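You operate a simulated robot arm through the tools that you are given. There is no shell and no other tool. Be economical: measure what you need, move in short steps, check, and stop when the job is done.

Carry out the task below with a simulated robot arm. There is one attempt and no reset: what you move stays moved.

JOB
Count three presses of the plugged blue hand switch on the tester at 5 V.
Fine: then power knob off, volts knob back to 12 V; leave it plugged.

Only the result counts: the job must be done as asked and must still hold three seconds after the hand-in. Knocking over, shifting, dropping, spilling or breaking anything else fails it.

ROBOT AND FRAMES
A 6-joint arm with a two-finger parallel gripper, fixed in place. Base frame: the origin is at the foot of the arm, x ahead of it, y to its left, z up; the work surface is at about z = 906. Units: mm, degrees, N and s.
With the tool pointing down near the work surface it reaches from about 240 to 620 mm from the base axis. Its first joint turns from -66.0 to 66.0 degrees. Payload 2.7 kg.
The tool frame sits at the grasp point between the pads (the TCP): z along the fingers, y along the line on which they close. The tips reach 23 mm beyond it. The gripper opens to 94 mm. The fingers are 38 mm wide and 10 mm thick; the gripper's body (54 by 96 mm) begins 39 mm behind the TCP.
Orientation is told as [roll, pitch, yaw] about the base's x, y, z axes, in that order, counted from this pose: with the fingers straight down and closing along the base's y, the tool's x points along the base's -x, its y along +y and its z along -z.

CONTROLS
- The arm moves only by the tool arm_command. Its argument "series" is a list that holds one entry, the list of rows, each a list of 6 numbers: the shift along the base's x, y, z in mm, then the turn, a rotation vector about the base's x, y, z in degrees. In form: [[[dx, dy, dz, rx, ry, rz], ...]]. A call has 1 to 8 rows; each row shifts and turns the commanded pose from where the row before left it. "fingers" is the opening, from 0 (shut) to 1 (fully open), set as the call begins (left out, the last holds). A row lasts 0.2 s, in which the tool goes at most 50 mm and 8.6 degrees; a call with a longer step from one row to the next is refused whole, and so is a gripper value outside its range. A pose out of reach is approached as far as the arm can. The call stops where the force on the tool passes 60 N (or 10 N more than at its start, if that is more) or the arm is blocked; 0.2 s more then pass. The fingers move at their own pace (about 45 mm/s each) and stop on an object; they squeeze with about 34 N. The grip force told is the motor's: it shows also when the fingers shut on nothing. Time passes only in rows, and 0.2 s behind the last, so rows that do not move let the fingers close. The reply holds the time, the measured pose of the TCP, the force on the tool along the base axes, the opening and the grip force, in the units named above and with some noise.
- Cameras (640 x 400 px; columns grow to the right, rows downward): "scene" is fixed at [73.7, -426.3, 1421]; the picture's right is [0.81, -0.58, 0.00], its down [-0.24, -0.34, -0.91] and it looks along [0.53, 0.74, -0.41] (base axes); focal length 326 px, centre (320, 200). "wrist" rides on the gripper at [86, 16, -74] in the tool frame; the picture's right is [-0.18, 0.98, 0.00], its down [-0.58, -0.11, -0.81] and it looks along [-0.79, -0.15, 0.59] (tool axes); focal length 243 px, centre (320, 200).
- snapshot(camera): a new picture of that camera. No time passes.
- pixel_to_xyz(camera, pixels): for up to 12 pixels [column, row] of the newest picture of that camera ("zoom" is the newest enlarged one), the place [x, y, z] in the base frame of the surface seen there, good to about 2 mm. No time passes.
- enlarge(camera, box): a new picture of the part [left, top, right, bottom] of that camera's present view, enlarged. No time passes.
- finish_job(): hands the job in; it is judged then, once.

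Keep the steps short. Do not move on a guess: measure, check each grasp and each placing, and mend mistakes. In all there are 80 turns and 34 pictures (those below and enlarged ones count). Leave the gripper open and the arm clear of the work at the hand-in unless told otherwise, and finish with a single line.

The tools are called after "Call:" as name(argument=value, ...) on one line, values as JSON. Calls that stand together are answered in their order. arm_command: Moves the arm, as the interface text tells. Its arguments: {"type":"object","properties":{"series":{"type":"array"},"fingers":{"type":"number"}},"required":["series"]} The other tools are called the same way: snapshot (camera) takes a picture; pixel_to_xyz (camera, pixels) gives the place of the surface under pixels of a picture; enlarge (camera, box) takes an enlarged picture of a part of a camera's view; finish_job () hands the job in.

At the start:

```text
clock: 0.0
tcp_pos: [288.4, 54.3, 1326.1]
tcp_rot: [0.1, 0.0, 0.0]
ft_force: [-0.6, -0.2, 0.7]
finger_gap: 94.2
grasp_force: 0.1
```

scene: 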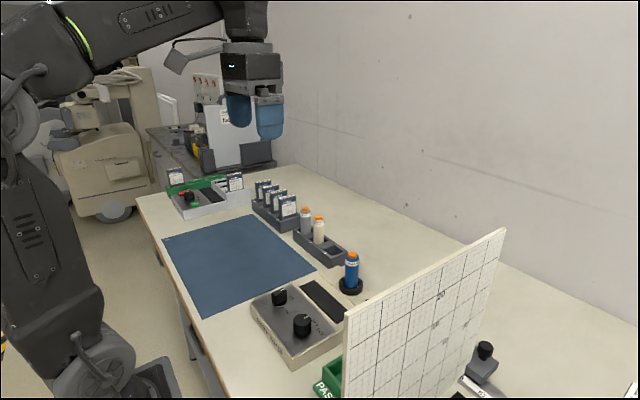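
wrist: 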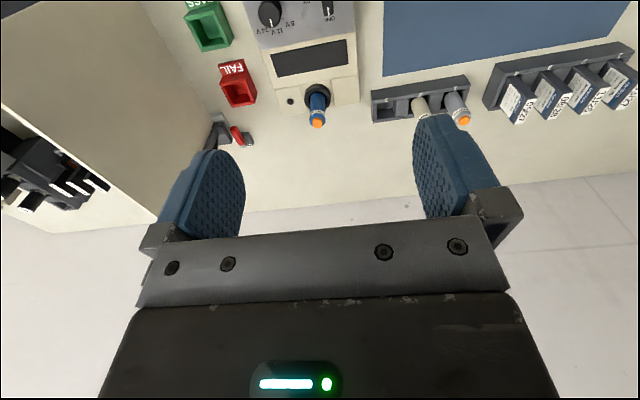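

I see the tester with two knobs near scene (297,315) and a blue hand switch with an orange button plugged in near (352,270). I'll enlarge both views to read the knobs.

Call:
enlarge(camera="scene", box=[230, 230, 390, 380])

Call:
enlarge(camera="wrist", box=[180, 0, 380, 140])

```text
2.67 times, centred on (310, 305) of scene
```

zoom: 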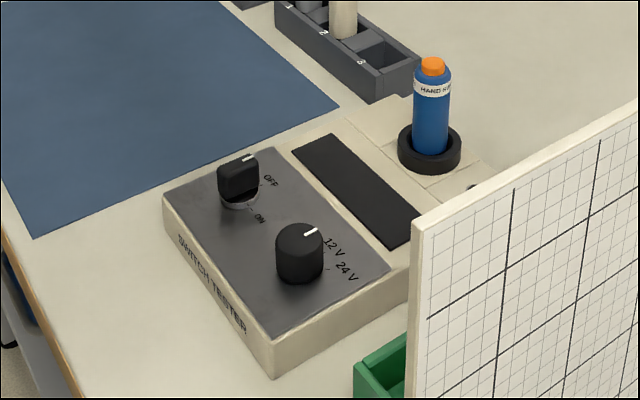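

```text
2.86 times, centred on (280, 70) of wrist
```

zoom: 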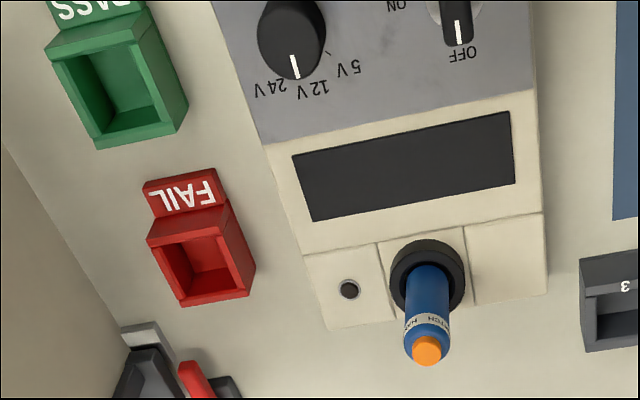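

OFF and 12 V are set now; the labels lie on the +x side of the knobs. I'll measure the knob, label and switch positions: first in the wrist zoom, then in a scene zoom.

Call:
pixel_to_xyz(camera="zoom", pixels=[[294, 20], [296, 75], [455, 15], [457, 42], [352, 68], [312, 90], [270, 88], [462, 54], [396, 5], [427, 348], [427, 290], [330, 54]])

Call:
pixel_to_xyz(camera="scene", pixels=[[279, 291], [302, 318], [302, 326], [280, 299], [352, 255], [352, 268], [351, 282], [318, 305], [281, 306]])

```text
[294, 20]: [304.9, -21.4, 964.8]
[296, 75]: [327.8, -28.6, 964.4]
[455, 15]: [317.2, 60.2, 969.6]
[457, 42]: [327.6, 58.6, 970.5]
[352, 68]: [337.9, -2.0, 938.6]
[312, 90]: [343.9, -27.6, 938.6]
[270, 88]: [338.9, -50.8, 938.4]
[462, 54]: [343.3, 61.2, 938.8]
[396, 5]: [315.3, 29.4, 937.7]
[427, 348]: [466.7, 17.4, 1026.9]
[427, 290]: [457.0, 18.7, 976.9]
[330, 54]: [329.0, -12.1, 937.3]
```

```text
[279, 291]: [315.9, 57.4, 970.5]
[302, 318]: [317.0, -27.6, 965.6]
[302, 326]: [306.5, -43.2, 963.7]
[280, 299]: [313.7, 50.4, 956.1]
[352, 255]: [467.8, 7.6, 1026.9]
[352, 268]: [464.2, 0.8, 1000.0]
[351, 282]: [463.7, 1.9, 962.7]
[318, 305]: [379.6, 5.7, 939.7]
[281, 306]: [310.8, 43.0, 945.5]
```

Next I'll drop the open gripper over the tester for a closer wrist view of the knobs.

Call:
arm_command(series=[[[-5, -7, -45, 0, 0, 0], [-5, -7, -45, 0, 0, 0], [-5, -7, -45, 0, 0, 0], [-5, -7, -45, 0, 0, 0], [-5, -7, -45, 0, 0, 0], [0, 0, 0, 0, 0, 0]]], fingers=1)

Call:
snapshot(camera="wrist")

```text
clock: 1.4
tcp_pos: [264.1, 18.2, 1103.1]
tcp_rot: [0.0, -0.1, 0.0]
ft_force: [-0.1, 0.4, -0.2]
finger_gap: 94.1
grasp_force: 0.1
```

```text
29 pictures are left
```

wrist: 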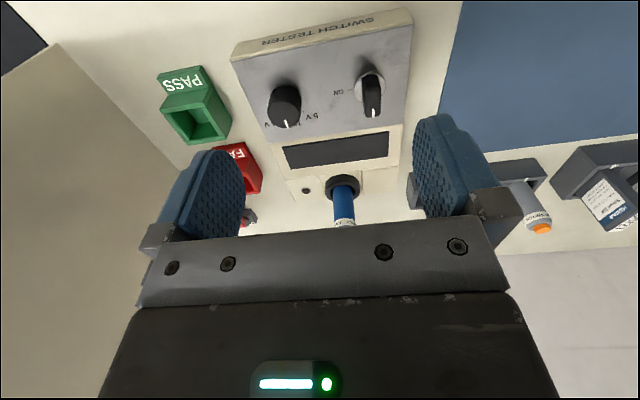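

Both knobs are in clear view here, so I'll enlarge that part.

Call:
enlarge(camera="wrist", box=[230, 40, 420, 160])

```text
3.33 times, centred on (325, 100) of wrist
```

zoom: 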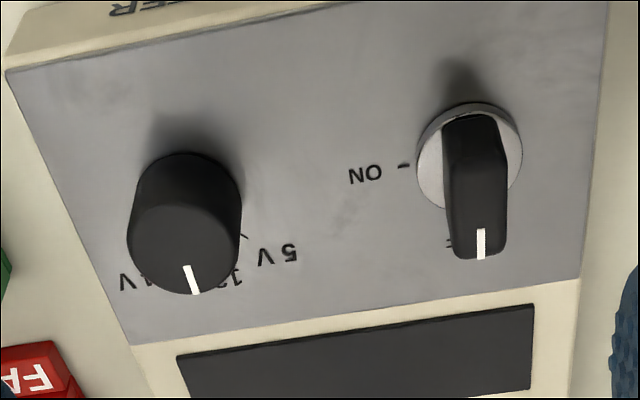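

The volts knob is round and the power knob is a bar with its long side along x. I'll measure their edges and tick marks.

Call:
pixel_to_xyz(camera="zoom", pixels=[[131, 235], [236, 240], [183, 210], [187, 267], [195, 290], [404, 166], [245, 237], [449, 180], [504, 180], [480, 258], [481, 230], [475, 150]])

Call:
pixel_to_xyz(camera="zoom", pixels=[[420, 160], [520, 160], [470, 104], [8, 72], [604, 5], [134, 344], [580, 278], [476, 185], [182, 250], [476, 125], [448, 150], [503, 150]])

```text
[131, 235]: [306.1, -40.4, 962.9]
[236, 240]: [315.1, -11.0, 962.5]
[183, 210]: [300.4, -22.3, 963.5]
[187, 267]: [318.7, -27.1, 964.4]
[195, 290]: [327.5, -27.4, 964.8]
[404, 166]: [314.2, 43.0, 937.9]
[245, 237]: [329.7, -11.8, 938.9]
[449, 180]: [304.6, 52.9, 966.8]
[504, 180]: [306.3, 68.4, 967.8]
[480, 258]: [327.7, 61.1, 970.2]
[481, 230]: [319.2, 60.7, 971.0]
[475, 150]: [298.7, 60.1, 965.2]
```

```text
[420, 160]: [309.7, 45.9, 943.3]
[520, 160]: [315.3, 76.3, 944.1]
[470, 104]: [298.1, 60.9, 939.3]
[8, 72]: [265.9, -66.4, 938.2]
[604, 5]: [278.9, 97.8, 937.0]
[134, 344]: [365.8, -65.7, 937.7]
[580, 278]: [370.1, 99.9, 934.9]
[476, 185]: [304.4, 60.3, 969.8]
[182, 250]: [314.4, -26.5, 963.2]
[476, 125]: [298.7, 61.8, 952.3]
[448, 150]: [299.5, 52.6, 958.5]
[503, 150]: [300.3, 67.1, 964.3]
```

The volts knob is centred near (312,-26) with its top at z 964. The power bar is centred near (313,60.5), 15 mm wide, with its top at z 970. 5 V lies about +45° away and ON about -90°. Before lowering I'll check where the board and nearby boxes stand, to know the clearance.

Call:
pixel_to_xyz(camera="wrist", pixels=[[55, 45], [100, 100], [150, 160], [30, 150], [60, 250], [160, 75], [190, 68], [340, 180], [343, 190], [305, 190], [343, 222], [216, 110]])

Call:
pixel_to_xyz(camera="scene", pixels=[[345, 312], [505, 230], [346, 390], [420, 300]])

```text
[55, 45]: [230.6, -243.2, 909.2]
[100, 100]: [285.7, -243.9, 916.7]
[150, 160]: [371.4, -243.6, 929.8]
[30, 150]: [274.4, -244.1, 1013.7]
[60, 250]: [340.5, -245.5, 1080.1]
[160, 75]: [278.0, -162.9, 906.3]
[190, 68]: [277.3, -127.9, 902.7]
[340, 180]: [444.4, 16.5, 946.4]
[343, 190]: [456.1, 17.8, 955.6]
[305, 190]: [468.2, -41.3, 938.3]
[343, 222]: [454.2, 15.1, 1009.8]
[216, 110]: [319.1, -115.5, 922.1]
```

```text
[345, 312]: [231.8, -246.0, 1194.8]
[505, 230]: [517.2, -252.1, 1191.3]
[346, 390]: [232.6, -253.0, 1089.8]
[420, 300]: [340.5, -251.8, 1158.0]
```

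The board stands at y -245, well clear. I'll move above the volts knob with the gap near 56 mm and stop with the tips above its top.

Call:
arm_command(series=[[[24, -22, 0, 0, 0, 0], [24, -22, 0, 0, 0, 0], [0, 0, -40, 0, 0, 0], [0, 0, -40, 0, 0, 0], [0, 0, -15, 0, 0, 0], [0, 0, 0, 0, 0, 0], [0, 0, 0, 0, 0, 0]]], fingers=0.6)

Call:
snapshot(camera="wrist")

```text
clock: 3.0
tcp_pos: [311.7, -24.3, 1005.9]
tcp_rot: [0.0, 0.1, 0.0]
ft_force: [0.6, -0.5, 0.3]
finger_gap: 56.1
grasp_force: 0.0
```

```text
27 pictures are left
```

wrist: 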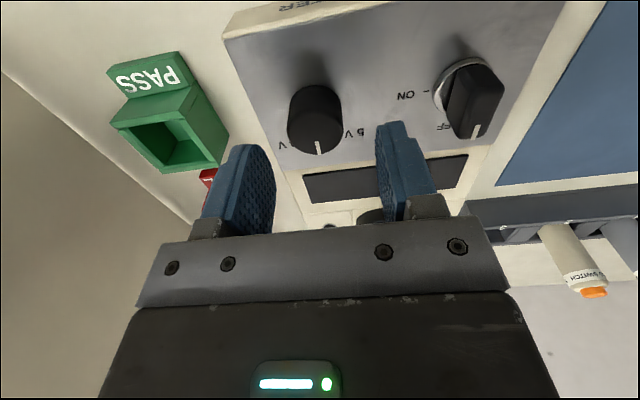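

The fingers straddle the knob as measured. I'll shift 2 mm toward -y and lower to z 967, which puts the tips about 6 mm above the panel, then close.

Call:
arm_command(series=[[[0, -2, -20, 0, 0, 0], [0, 0, -19, 0, 0, 0], [0, 0, 0, 0, 0, 0]]])

Call:
arm_command(series=[[[0, 0, 0, 0, 0, 0], [0, 0, 0, 0, 0, 0], [0, 0, 0, 0, 0, 0], [0, 0, 0, 0, 0, 0]]], fingers=0)

```text
clock: 3.8
tcp_pos: [311.0, -25.8, 968.1]
tcp_rot: [0.0, 0.0, 0.0]
ft_force: [-0.8, -0.5, -0.6]
finger_gap: 56.5
grasp_force: 0.1
```

```text
clock: 4.8
tcp_pos: [311.7, -28.3, 967.1]
tcp_rot: [-0.1, 0.0, 0.0]
ft_force: [0.6, -46.2, -7.8]
finger_gap: 33.7
grasp_force: 44.8
```

The gap is 33.7 mm, but there is a side force of -46 N along y, so the grip is off centre. I'll ease the commanded pose toward -y to take it off.

Call:
arm_command(series=[[[0, -1.5, 0, 0, 0, 0], [0, 0, 0, 0, 0, 0]]])

```text
clock: 5.4
tcp_pos: [311.1, -27.5, 967.1]
tcp_rot: [0.0, 0.2, 0.1]
ft_force: [-1.5, -23.4, -21.9]
finger_gap: 33.8
grasp_force: 45.3
```

The side force halved with that shift. I'll ease another 1.5 mm and also lower 0.5 mm to relax the vertical pull.

Call:
arm_command(series=[[[0, -1.5, -0.5, 0, 0, 0], [0, 0, 0, 0, 0, 0]]])

Call:
snapshot(camera="wrist")

```text
clock: 6.0
tcp_pos: [310.8, -27.6, 966.1]
tcp_rot: [0.1, 0.2, 0.0]
ft_force: [-1.7, 6.6, -13.0]
finger_gap: 34.0
grasp_force: 45.1
```

```text
26 pictures are left
```

wrist: 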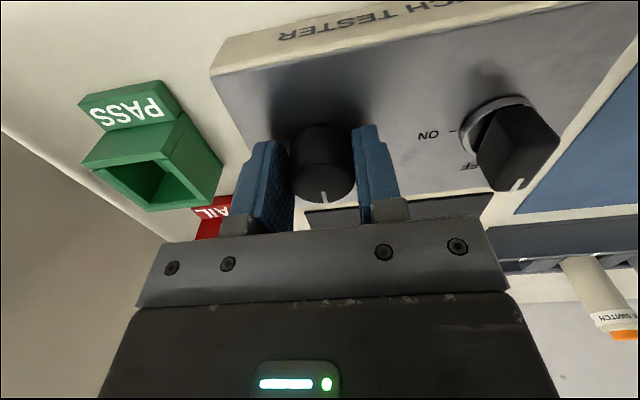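

The knob is held evenly and the side force is almost gone. Now I'll turn counterclockwise 45° toward 5 V.

Call:
arm_command(series=[[[0, 0, 0, 0, 0, 7.5], [0, 0, 0, 0, 0, 7.5], [0, 0, 0, 0, 0, 7.5], [0, 0, 0, 0, 0, 7.5], [0, 0, 0, 0, 0, 7.5], [0, 0, 0, 0, 0, 7.5], [0, 0, 0, 0, 0, 0]]])

Call:
snapshot(camera="wrist")

```text
clock: 7.6
tcp_pos: [311.8, -31.1, 965.9]
tcp_rot: [-0.2, -0.1, 45.3]
ft_force: [0.9, -33.9, -11.2]
finger_gap: 33.8
grasp_force: 44.7
```

```text
25 pictures are left
```

wrist: 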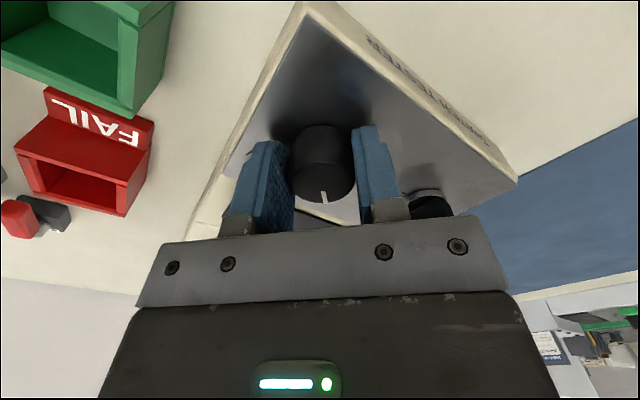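

The pointer turned along with the gripper, which now reads 45.3°. I'll open the fingers to the earlier gap, lift straight up, and check.

Call:
arm_command(series=[[[0, 0, 0, 0, 0, 0], [0, 0, 0, 0, 0, 0], [0, 0, 20, 0, 0, 0], [0, 0, 30, 0, 0, 0], [0, 0, 40, 0, 0, 0], [0, 0, 0, 0, 0, 0]]], fingers=0.6)

Call:
arm_command(series=[[[0, 10, 0, 0, 0, -7.5], [0, 10, 0, 0, 0, -7.5], [0, 10, 0, 0, 0, -7.5], [-10, 10, 0, 0, 0, -7.5], [-10, 10, 0, 0, 0, -7.5], [-10, 0, 0, 0, 0, -7.5], [-10, 0, 0, 0, 0, 0]]])

Call:
enlarge(camera="wrist", box=[200, 0, 480, 180])

```text
clock: 9.0
tcp_pos: [311.1, -27.3, 1054.5]
tcp_rot: [0.0, 0.0, 45.0]
ft_force: [-0.4, 0.0, -0.1]
finger_gap: 56.6
grasp_force: 0.1
```

```text
clock: 10.6
tcp_pos: [270.3, 19.9, 1057.5]
tcp_rot: [0.0, -0.1, -0.1]
ft_force: [0.7, -0.4, -0.4]
finger_gap: 56.3
grasp_force: 0.1
```

```text
2.22 times, centred on (340, 90) of wrist
```

zoom: 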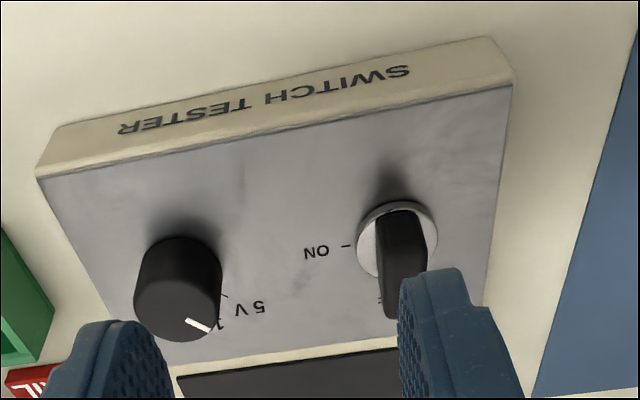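

The pointer has moved toward 5 V. I'll measure its angle, and the panel corners to see whether the tester shifted.

Call:
pixel_to_xyz(camera="zoom", pixels=[[187, 320], [207, 331], [226, 296], [38, 178], [512, 86], [346, 246], [136, 300], [221, 295], [170, 262], [260, 307], [403, 225], [397, 204]])

```text
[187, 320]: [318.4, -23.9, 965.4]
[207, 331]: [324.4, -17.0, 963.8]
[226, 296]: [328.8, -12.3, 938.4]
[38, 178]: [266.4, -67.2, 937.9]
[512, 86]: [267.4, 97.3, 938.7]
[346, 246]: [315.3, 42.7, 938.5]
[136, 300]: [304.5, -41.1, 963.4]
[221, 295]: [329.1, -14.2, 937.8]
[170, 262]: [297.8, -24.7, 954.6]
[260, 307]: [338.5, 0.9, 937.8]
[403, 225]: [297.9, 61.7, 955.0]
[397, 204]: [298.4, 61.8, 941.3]
```

The tester has not moved and the pointer sits at the 5 V tick. Next I'll go above the power bar at (313,60.5).

Call:
arm_command(series=[[[22, 20, 0, 0, 0, 0], [21, 20.5, 0, 0, 0, 0], [0, 0, -25, 0, 0, 0], [0, 0, -22, 0, 0, 0], [0, 0, 0, 0, 0, 0], [0, 0, 0, 0, 0, 0]]], fingers=0.5)

Call:
snapshot(camera="wrist")

```text
clock: 12.0
tcp_pos: [314.4, 59.7, 1011.2]
tcp_rot: [-0.1, -0.1, 0.0]
ft_force: [0.5, 0.2, 1.1]
finger_gap: 46.8
grasp_force: 0.1
```

```text
23 pictures are left
```

wrist: 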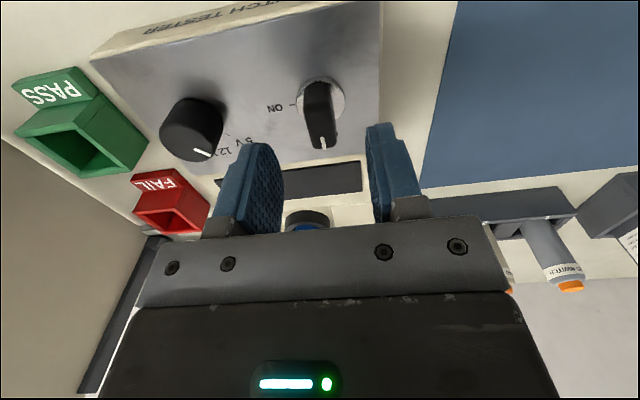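

The bar is centred between the fingers, so I'll lower to z 970 and close on it.

Call:
arm_command(series=[[[-0.5, 0, -21, 0, 0, 0], [0, 0, -20, 0, 0, 0], [0, 0, 0, 0, 0, 0]]])

Call:
arm_command(series=[[[0, 0, 0, 0, 0, 0], [0, 0, 0, 0, 0, 0], [0, 0, 0, 0, 0, 0], [0, 0, 0, 0, 0, 0]]], fingers=0)

```text
clock: 12.8
tcp_pos: [314.7, 59.1, 967.8]
tcp_rot: [0.1, 0.0, 0.0]
ft_force: [0.2, -0.2, 0.3]
finger_gap: 47.2
grasp_force: 0.0
```

```text
clock: 13.8
tcp_pos: [313.4, 59.0, 968.3]
tcp_rot: [0.0, 0.0, 0.0]
ft_force: [-0.4, 13.0, -4.4]
finger_gap: 16.1
grasp_force: 44.8
```

The bar is held at 16.1 mm with only a small side force. Now I'll turn clockwise, first 48° of the 90°.

Call:
arm_command(series=[[[0, 0.6, 0, 0, 0, -8], [0, 0, 0, 0, 0, -8], [0, 0, 0, 0, 0, -8], [0, 0, 0, 0, 0, -8], [0, 0, 0, 0, 0, -8], [0, 0, 0, 0, 0, -8]]])

```text
clock: 15.2
tcp_pos: [314.7, 58.7, 968.6]
tcp_rot: [-0.1, 0.0, -48.1]
ft_force: [19.9, 5.4, -43.0]
finger_gap: 15.9
grasp_force: 45.2
```

The turn reached -48°, with some vertical pull of -43 N. I'll ease 1 mm in +x and 1 mm down before going on.

Call:
arm_command(series=[[[1, 0, -1, 0, 0, 0], [0, 0, 0, 0, 0, 0]]])

```text
clock: 15.8
tcp_pos: [315.5, 60.1, 968.8]
tcp_rot: [0.0, 0.0, -48.1]
ft_force: [4.2, -8.7, -1.1]
finger_gap: 15.7
grasp_force: 44.9
```

The forces have eased, so I'll turn the remaining 42°.

Call:
arm_command(series=[[[0, 0, 0, 0, 0, -8.4], [0, 0, 0, 0, 0, -8.4], [0, 0, 0, 0, 0, -8.4], [0, 0, 0, 0, 0, -8.4], [0, 0, 0, 0, 0, -8.4], [0, 0, 0, 0, 0, 0]]])

Call:
enlarge(camera="scene", box=[230, 230, 390, 380])

```text
clock: 17.2
tcp_pos: [315.6, 60.1, 968.1]
tcp_rot: [-0.1, 0.0, -90.1]
ft_force: [-11.2, -17.8, 40.3]
finger_gap: 16.0
grasp_force: 45.3
```

```text
2.67 times, centred on (310, 305) of scene
```

zoom: 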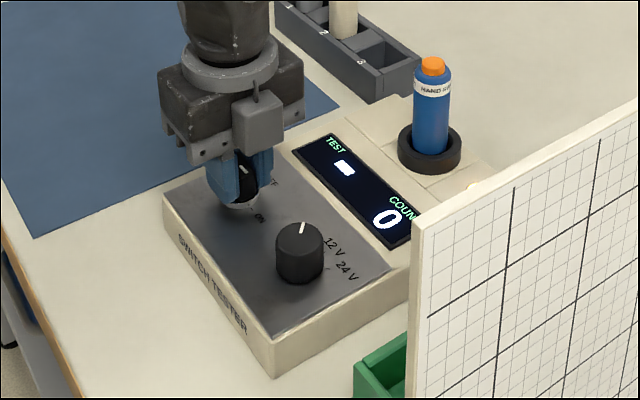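

The tester is on: the display shows TEST "-" and COUNT 0. I'll release, then rise clear.

Call:
arm_command(series=[[[0, 0, 0.8, 0, 0, 0], [0, 0, 0, 0, 0, 0], [0, 0, 20, 0, 0, 0], [0, 0, 40, 0, 0, 0], [0, 0, 45, 0, 0, 0], [0, 0, 45, 0, 0, 0], [0, 0, 0, 0, 0, 0]]], fingers=0.5)

Call:
arm_command(series=[[[0, 0, 0, 0, 0, 8.4], [0, 0, 0, 0, 0, 8.4], [0, 0, 0, 0, 0, 8.4], [0, 0, 0, 0, 0, 8.4], [0, 0, 0, 0, 0, 8.4], [0, 0, 0, 0, 0, 8.4], [0, 0, 0, 0, 0, 8.4], [0, 0, 0, 0, 0, 8.4]]], fingers=0)

Call:
arm_command(series=[[[0, -10, 0, 0, 0, 8.4], [0, -10, 0, 0, 0, 8.4], [0, -10, 0, 0, 0, 6], [0, -10, 0, 0, 0, 0], [0, 0, 0, 0, 0, 0]]])

Call:
snapshot(camera="wrist")

Call:
enlarge(camera="scene", box=[260, 240, 380, 340])

```text
clock: 18.8
tcp_pos: [314.1, 59.9, 1119.1]
tcp_rot: [-0.1, 0.0, -90.0]
ft_force: [0.8, 0.2, -0.2]
finger_gap: 47.0
grasp_force: 0.1
```

```text
clock: 20.6
tcp_pos: [316.2, 61.4, 1118.8]
tcp_rot: [0.1, 0.0, -22.6]
ft_force: [0.9, 0.8, 0.3]
finger_gap: 0.0
grasp_force: 33.8
```

```text
clock: 21.8
tcp_pos: [313.6, 22.7, 1119.2]
tcp_rot: [0.0, 0.0, 0.1]
ft_force: [-0.5, -1.2, 0.8]
finger_gap: 0.0
grasp_force: 33.7
```

```text
21 pictures are left
```

wrist: 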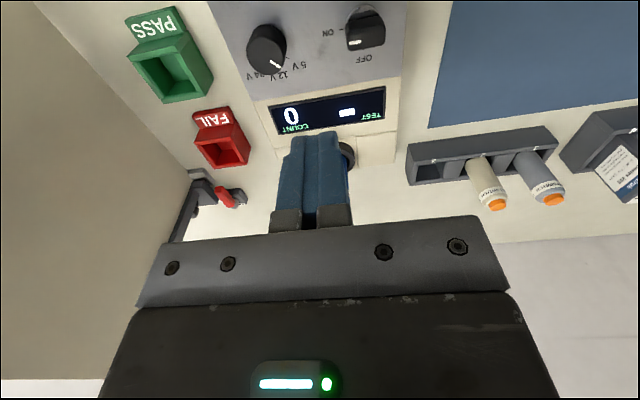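

```text
4.00 times, centred on (320, 290) of scene
```

zoom: 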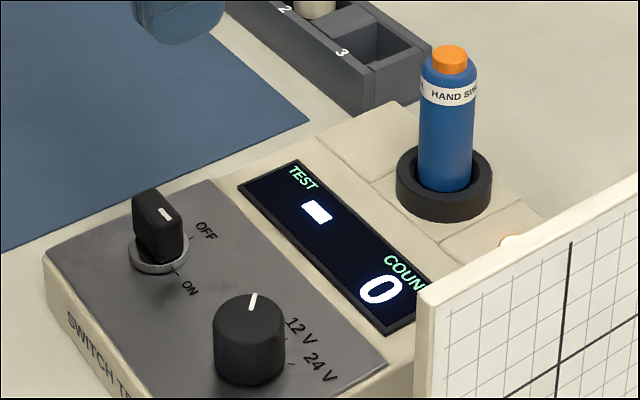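

The display is on with COUNT 0. I'll zoom in on the pointers and measure the button top from the scene zoom.

Call:
pixel_to_xyz(camera="zoom", pixels=[[451, 49], [437, 52], [464, 52], [451, 46], [451, 60], [425, 75], [474, 75], [446, 120], [165, 213], [445, 215]])

Call:
enlarge(camera="wrist", box=[230, 0, 400, 140])

```text
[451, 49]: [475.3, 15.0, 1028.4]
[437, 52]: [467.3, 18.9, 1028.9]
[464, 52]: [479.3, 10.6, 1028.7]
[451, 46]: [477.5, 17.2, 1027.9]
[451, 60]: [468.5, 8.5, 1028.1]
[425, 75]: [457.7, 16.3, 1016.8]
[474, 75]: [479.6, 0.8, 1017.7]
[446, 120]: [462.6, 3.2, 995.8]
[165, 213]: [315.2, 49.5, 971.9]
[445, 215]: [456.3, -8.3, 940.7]
```

```text
2.86 times, centred on (315, 70) of wrist
```

zoom: 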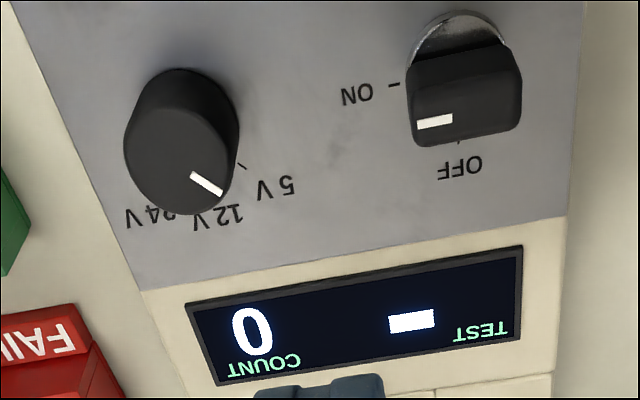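

The pointers stand at ON and 5 V. The button top is at about (473,13.5,1028). With the gripper shut, I'll move over it and stop about 20 mm above.

Call:
arm_command(series=[[[40, -2.5, 0, 0, 0, 0], [40, -2.5, 0, 0, 0, 0], [40, -2.5, 0, 0, 0, 0], [38, -1.5, 0, 0, 0, 0], [0, 0, -25, 0, 0, 0], [0, 0, -24, 0, 0, 0], [0, 0, 0, 0, 0, 0]]])

Call:
enlarge(camera="scene", box=[260, 200, 420, 340])

```text
clock: 23.4
tcp_pos: [471.7, 10.5, 1070.6]
tcp_rot: [0.0, 0.0, 0.0]
ft_force: [0.7, 0.3, 0.1]
finger_gap: 0.0
grasp_force: 34.1
```

```text
2.86 times, centred on (340, 270) of scene
```

zoom: 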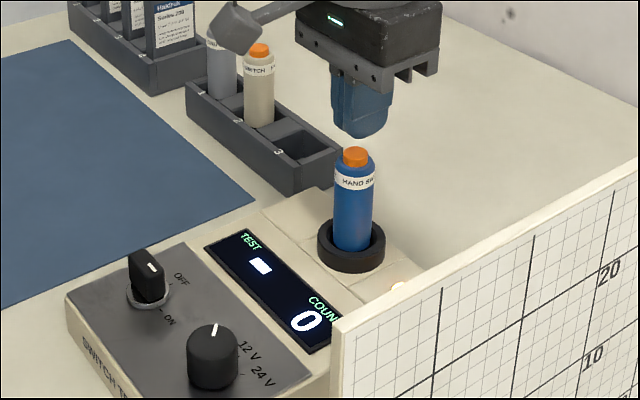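

The tips hang above the button. I'll shift 2 mm toward +y, lower to just above contact, and read the force.

Call:
arm_command(series=[[[0, 2, -10, 0, 0, 0], [0, 0, -7, 0, 0, 0], [0, 0, 0, 0, 0, 0]]])

Call:
arm_command(series=[[[0, 0, -1, 0, 0, 0], [0, 0, -1, 0, 0, 0], [0, 0, -1, 0, 0, 0], [0, 0, 0, 0, 0, 0]]])

Call:
enlarge(camera="scene", box=[290, 230, 390, 330])

```text
clock: 24.2
tcp_pos: [472.6, 13.8, 1054.4]
tcp_rot: [0.0, 0.0, 0.0]
ft_force: [-0.3, 0.1, 0.2]
finger_gap: 0.1
grasp_force: 34.3
```

```text
clock: 25.2
tcp_pos: [472.0, 14.3, 1050.1]
tcp_rot: [0.0, 0.0, 0.0]
ft_force: [0.4, 0.0, 0.2]
finger_gap: 0.1
grasp_force: 33.8
```

```text
4.00 times, centred on (340, 280) of scene
```

zoom: 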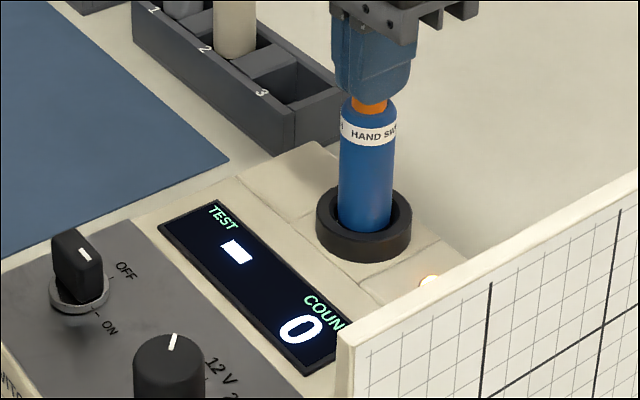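

No contact force yet, but it is very close. I'll keep going in 1 mm steps.

Call:
arm_command(series=[[[0, 0, -1, 0, 0, 0], [0, 0, -1, 0, 0, 0], [0, 0, 0, 0, 0, 0]]])

```text
clock: 26.0
tcp_pos: [472.8, 13.7, 1047.5]
tcp_rot: [0.0, 0.0, 0.0]
ft_force: [-0.1, 0.1, 1.4]
finger_gap: 0.2
grasp_force: 33.8
```

Call:
arm_command(series=[[[0, 0, -1, 0, 0, 0], [0, 0, 0, 0, 0, 0]]])

Call:
enlarge(camera="scene", box=[290, 230, 390, 330])

```text
clock: 26.6
tcp_pos: [473.1, 14.7, 1047.0]
tcp_rot: [0.1, 0.0, 0.0]
ft_force: [-0.9, -0.6, 2.1]
finger_gap: 0.0
grasp_force: 34.5
```

```text
4.00 times, centred on (340, 280) of scene
```

zoom: 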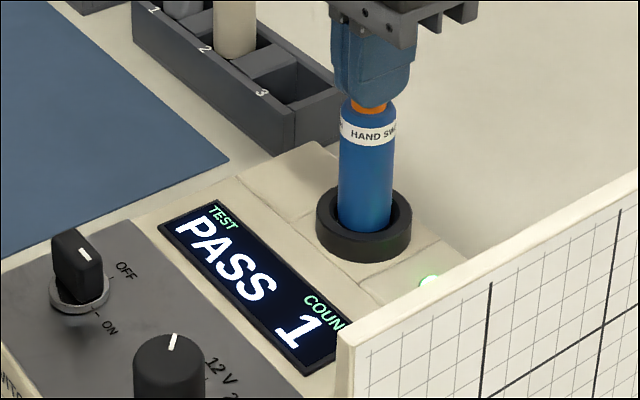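

The display reads PASS and COUNT 1 at only about 2 N. I'll release by rising 7 mm, wait, then press to the same depth a second time.

Call:
arm_command(series=[[[0, 0, 3, 0, 0, 0], [0, 0, 4, 0, 0, 0], [0, 0, 0, 0, 0, 0], [0, 0, 0, 0, 0, 0]]])

Call:
arm_command(series=[[[0, 0, -4, 0, 0, 0], [0, 0, -2, 0, 0, 0], [0, 0, -1, 0, 0, 0], [0, 0, 0, 0, 0, 0], [0, 0, 0, 0, 0, 0]]])

Call:
enlarge(camera="scene", box=[290, 230, 390, 330])

```text
clock: 27.6
tcp_pos: [473.1, 16.4, 1053.5]
tcp_rot: [-0.1, 0.0, 0.0]
ft_force: [-0.4, 0.8, -0.6]
finger_gap: 0.1
grasp_force: 34.7
```

```text
clock: 28.8
tcp_pos: [473.3, 15.8, 1046.3]
tcp_rot: [0.0, -0.1, 0.1]
ft_force: [0.0, -1.3, 5.6]
finger_gap: 0.0
grasp_force: 33.9
```

```text
4.00 times, centred on (340, 280) of scene
```

zoom: 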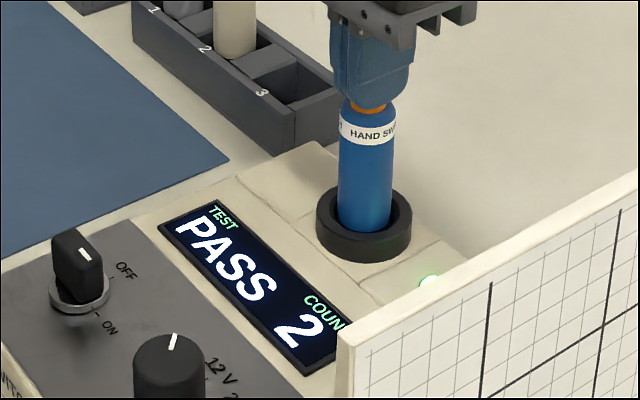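

COUNT 2. The third press goes the same way, then I'll look again.

Call:
arm_command(series=[[[0, 0, 3, 0, 0, 0], [0, 0, 4, 0, 0, 0], [0, 0, 0, 0, 0, 0], [0, 0, 0, 0, 0, 0]]])

Call:
arm_command(series=[[[0, 0, -4, 0, 0, 0], [0, 0, -2, 0, 0, 0], [0, 0, -1, 0, 0, 0], [0, 0, 0, 0, 0, 0], [0, 0, 0, 0, 0, 0]]])

Call:
enlarge(camera="scene", box=[290, 230, 390, 330])

```text
clock: 29.8
tcp_pos: [472.6, 15.0, 1054.0]
tcp_rot: [0.0, -0.1, 0.0]
ft_force: [-0.9, 0.2, 0.2]
finger_gap: 0.0
grasp_force: 33.8
```

```text
clock: 31.0
tcp_pos: [473.3, 14.3, 1047.6]
tcp_rot: [0.0, 0.0, 0.0]
ft_force: [0.6, -1.5, 3.2]
finger_gap: 0.1
grasp_force: 33.7
```

```text
4.00 times, centred on (340, 280) of scene
```

zoom: 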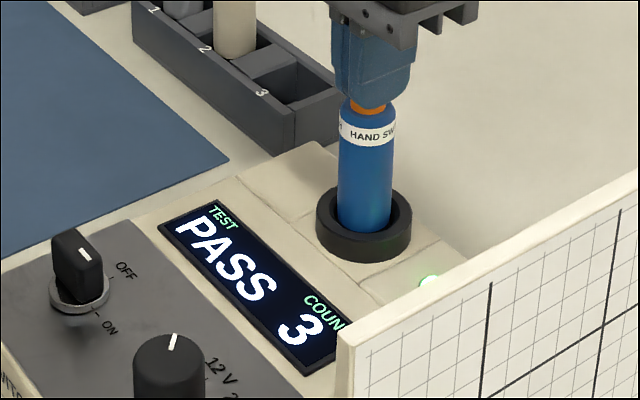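

COUNT 3 with PASS. I'll rise straight off the button, then travel back above the power knob.

Call:
arm_command(series=[[[0, 0, 12, 0, 0, 0], [0, 0, 30, 0, 0, 0], [0, 0, 30, 0, 0, 0], [-40, 11.5, 0, 0, 0, 0], [-40, 11.5, 0, 0, 0, 0], [-40, 11.5, 0, 0, 0, 0], [-37.5, 11.5, 0, 0, 0, 0], [0, 0, 0, 0, 0, 0]]])

Call:
arm_command(series=[[[0, 0, 0, 0, 0, -8.4], [0, 0, 0, 0, 0, -8.4], [0, 0, 0, 0, 0, -8.4], [0, 0, 0, 0, 0, -8.4], [0, 0, 0, 0, 0, -8.4], [0, 0, 0, 0, 0, -8.4], [0, 0, 0, 0, 0, -8.4], [0, 0, 0, 0, 0, -8.4]]], fingers=0.5)

Call:
arm_command(series=[[[0, 0, -35, 0, 0, -8.4], [0, 0, -35, 0, 0, -8.4], [0, 0, -35, 0, 0, -6], [0, 0, 0, 0, 0, 0], [0, 0, 0, 0, 0, 0]]])

Call:
snapshot(camera="wrist")

Call:
enlarge(camera="scene", box=[230, 230, 390, 380])

```text
clock: 32.8
tcp_pos: [313.4, 63.2, 1120.6]
tcp_rot: [-0.1, 0.1, -0.1]
ft_force: [-0.3, 0.1, -0.2]
finger_gap: 0.0
grasp_force: 34.1
```

```text
clock: 34.6
tcp_pos: [315.3, 61.2, 1118.9]
tcp_rot: [0.0, -0.1, -67.4]
ft_force: [0.5, 0.6, -0.2]
finger_gap: 46.9
grasp_force: 0.1
```

```text
clock: 35.8
tcp_pos: [314.7, 60.0, 1011.6]
tcp_rot: [0.1, 0.0, -90.0]
ft_force: [-0.1, 0.4, 0.3]
finger_gap: 47.0
grasp_force: 0.1
```

```text
13 pictures are left
```

wrist: 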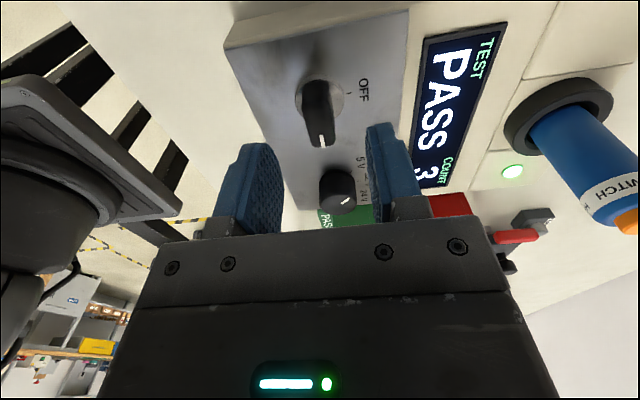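

```text
2.67 times, centred on (310, 305) of scene
```

zoom: 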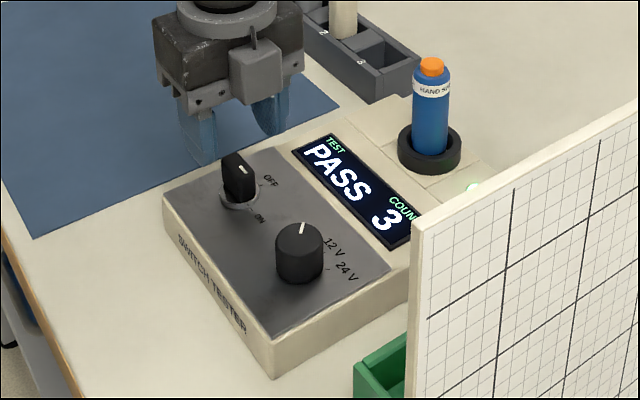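

COUNT still reads 3 and the bar is centred between the fingers. I'll lower to z about 969 and close on it.

Call:
arm_command(series=[[[0, 0, -22, 0, 0, 0], [0, 0, -21, 0, 0, 0], [0, 0, 0, 0, 0, 0]]])

Call:
arm_command(series=[[[0, 0, 0, 0, 0, 0], [0, 0, 0, 0, 0, 0], [0, 0, 0, 0, 0, 0], [0, 0, 0, 0, 0, 0]]], fingers=0)

```text
clock: 36.6
tcp_pos: [315.0, 58.2, 969.6]
tcp_rot: [0.0, 0.0, -90.1]
ft_force: [1.1, 0.2, 0.2]
finger_gap: 46.9
grasp_force: 0.0
```

```text
clock: 37.6
tcp_pos: [315.8, 59.3, 969.2]
tcp_rot: [-0.1, 0.0, -90.0]
ft_force: [2.2, 0.0, -3.5]
finger_gap: 15.8
grasp_force: 45.3
```

The grip is clean at 15.8 mm with little side force. I'll turn the bar counterclockwise toward OFF, first 42°.

Call:
arm_command(series=[[[0, 0, 0, 0, 0, 8.4], [0, 0, 0, 0, 0, 8.4], [0, 0, 0, 0, 0, 8.4], [0, 0, 0, 0, 0, 8.4], [0, 0, 0, 0, 0, 8.4], [0, 0, 0, 0, 0, 0]]])

```text
clock: 39.0
tcp_pos: [314.4, 58.6, 969.6]
tcp_rot: [-0.2, 0.2, -47.9]
ft_force: [13.1, -11.7, -39.6]
finger_gap: 15.9
grasp_force: 45.1
```

Forces are similar to last time, with a vertical pull of -40 N. I'll ease down 1 mm, then turn the remaining 48°.

Call:
arm_command(series=[[[0.4, -0.4, -1, 0, 0, 0], [0, 0, 0, 0, 0, 0]]])

Call:
arm_command(series=[[[0, 0, 0, 0, 0, 8], [0, 0, 0, 0, 0, 8], [0, 0, 0, 0, 0, 8], [0, 0, 0, 0, 0, 8], [0, 0, 0, 0, 0, 8], [0, 0, 0, 0, 0, 8], [0, 0, 0, 0, 0, 0]]])

```text
clock: 39.6
tcp_pos: [314.3, 60.7, 968.9]
tcp_rot: [0.0, 0.1, -48.1]
ft_force: [-0.2, -5.3, -17.1]
finger_gap: 15.8
grasp_force: 45.4
```

```text
clock: 41.2
tcp_pos: [316.0, 59.8, 969.5]
tcp_rot: [-0.1, 0.1, 0.1]
ft_force: [-6.9, -8.7, -11.6]
finger_gap: 15.9
grasp_force: 44.9
```

The bar is back at 0°. I'll release, rise clear, and look.

Call:
arm_command(series=[[[0, 0, 0, 0, 0, 0], [0, 0, 0, 0, 0, 0], [0, 0, 20, 0, 0, 0], [0, 0, 30, 0, 0, 0], [0, 0, 35, 0, 0, 0], [0, 0, 0, 0, 0, 0]]], fingers=0.5)

Call:
arm_command(series=[[[-1, -22, 0, 0, 0, 0], [-1, -22, 0, 0, 0, 0], [-1, -22, 0, 0, 0, 0], [-0.5, -22, 0, 0, 0, 0], [0, 0, -22, 0, 0, 0], [0, 0, -22, 0, 0, 0], [0, 0, 0, 0, 0, 0]]], fingers=0.6)

Call:
snapshot(camera="wrist")

```text
clock: 42.6
tcp_pos: [312.3, 59.8, 1056.4]
tcp_rot: [0.0, 0.0, 0.0]
ft_force: [-0.8, -0.2, -0.3]
finger_gap: 47.1
grasp_force: 0.1
```

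```text
clock: 44.2
tcp_pos: [312.6, -26.6, 1011.9]
tcp_rot: [-0.1, -0.1, 0.1]
ft_force: [-1.2, 0.2, 0.5]
finger_gap: 56.3
grasp_force: 0.0
```

```text
11 pictures are left
```

wrist: 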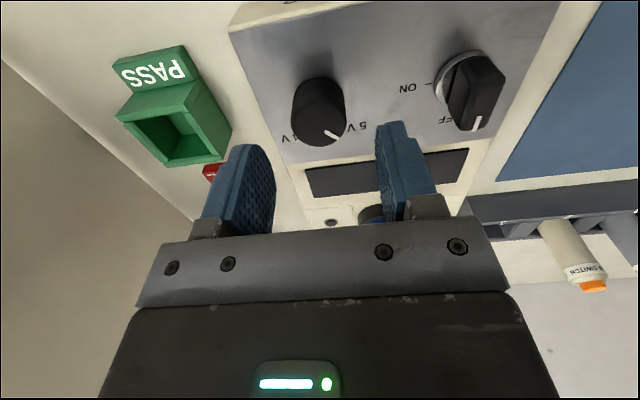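

The power bar points at OFF and the display is dark. The volts knob lies between the fingers, so I'll lower to z 967 and close.

Call:
arm_command(series=[[[0, -0.7, -22, 0, 0, 0], [0, 0, -22, 0, 0, 0], [0, 0, 0, 0, 0, 0]]])

Call:
arm_command(series=[[[0, 0, 0, 0, 0, 0], [0, 0, 0, 0, 0, 0], [0, 0, 0, 0, 0, 0], [0, 0, 0, 0, 0, 0]]], fingers=0)

```text
clock: 45.0
tcp_pos: [312.4, -30.0, 967.0]
tcp_rot: [-0.1, 0.0, 0.0]
ft_force: [0.2, 0.2, 0.7]
finger_gap: 56.3
grasp_force: 0.0
```

```text
clock: 46.0
tcp_pos: [310.7, -28.4, 968.7]
tcp_rot: [0.1, -0.1, 0.1]
ft_force: [0.0, 28.3, -4.3]
finger_gap: 34.0
grasp_force: 45.2
```

The grip reads 34.0 mm with +28 N along y. I'll ease 1 mm toward +y, then turn -45° toward 12 V.

Call:
arm_command(series=[[[0, 1, 0, 0, 0, 0], [0, 0, 0, 0, 0, 0]]])

Call:
arm_command(series=[[[0, 0, 0, 0, 0, -7.5], [0, 0, 0, 0, 0, -7.5], [0, 0, 0, 0, 0, -7.5], [0, 0, 0, 0, 0, -7.5], [0, 0, 0, 0, 0, -7.5], [0, 0, 0, 0, 0, -7.5], [0, 0, 0, 0, 0, 0]]])

```text
clock: 46.6
tcp_pos: [311.3, -27.9, 968.1]
tcp_rot: [0.0, 0.0, 0.0]
ft_force: [3.4, 17.1, 2.1]
finger_gap: 33.7
grasp_force: 45.2
```

```text
clock: 48.2
tcp_pos: [313.7, -26.6, 966.9]
tcp_rot: [0.2, -0.2, -45.1]
ft_force: [-2.8, 33.7, 29.6]
finger_gap: 34.0
grasp_force: 44.7
```

The turn is complete at -45.1°. I'll release, rise, turn the gripper back upright, and move off for a check.

Call:
arm_command(series=[[[0, 0, 0, 0, 0, 0], [0, 0, 0, 0, 0, 0], [0, 0, 20, 0, 0, 0], [0, 0, 30, 0, 0, 0], [0, 0, 40, 0, 0, 0], [0, 0, 40, 0, 0, 0], [0, 0, 0, 0, 0, 0]]], fingers=0.6)

Call:
arm_command(series=[[[0, 10, 5, 0, 0, 7.5], [0, 10, 5, 0, 0, 7.5], [0, 10, 5, 0, 0, 7.5], [-10, 10, 0, 0, 0, 7.5], [-10, 10, 0, 0, 0, 7.5], [-10, 0, 0, 0, 0, 7.5], [-10, 0, 0, 0, 0, 0], [0, 0, 0, 0, 0, 0]]], fingers=1)

Call:
enlarge(camera="wrist", box=[200, 20, 440, 220])

Call:
enlarge(camera="scene", box=[230, 230, 390, 380])

```text
clock: 49.8
tcp_pos: [309.7, -28.0, 1096.3]
tcp_rot: [0.1, -0.1, -45.0]
ft_force: [0.0, 0.5, -0.3]
finger_gap: 56.4
grasp_force: 0.1
```

```text
clock: 51.6
tcp_pos: [272.5, 21.5, 1112.6]
tcp_rot: [0.0, 0.0, 0.1]
ft_force: [0.9, 0.6, -0.1]
finger_gap: 93.9
grasp_force: 0.1
```

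```text
2.00 times, centred on (320, 120) of wrist
```

zoom: 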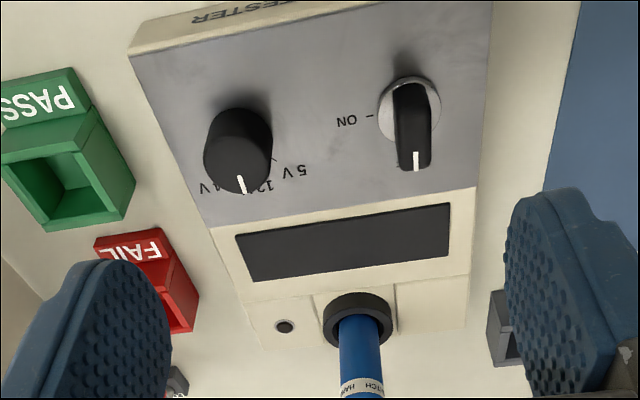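

```text
2.67 times, centred on (310, 305) of scene
```

zoom: 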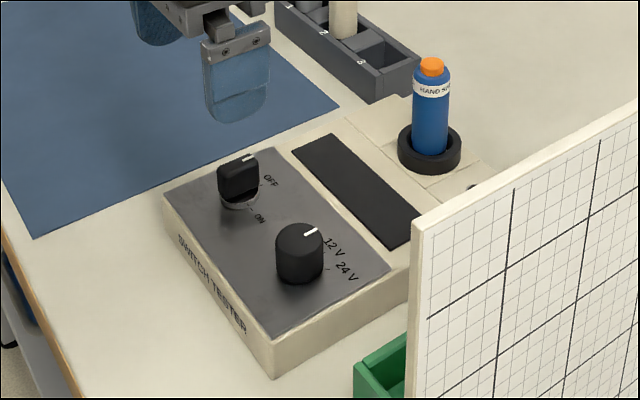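

The knobs look just as at the start: power at OFF, volts at 12 V, display dark, switch still plugged. The gripper is open and about 140 mm above the tester, so I'm handing in.

Call:
finish_job()

```text
The job is handed in.
```

Done: the tester counted three presses (PASS, COUNT 3) at 5 V; power is now off, volts are back at 12 V, and the blue hand switch is still plugged in.
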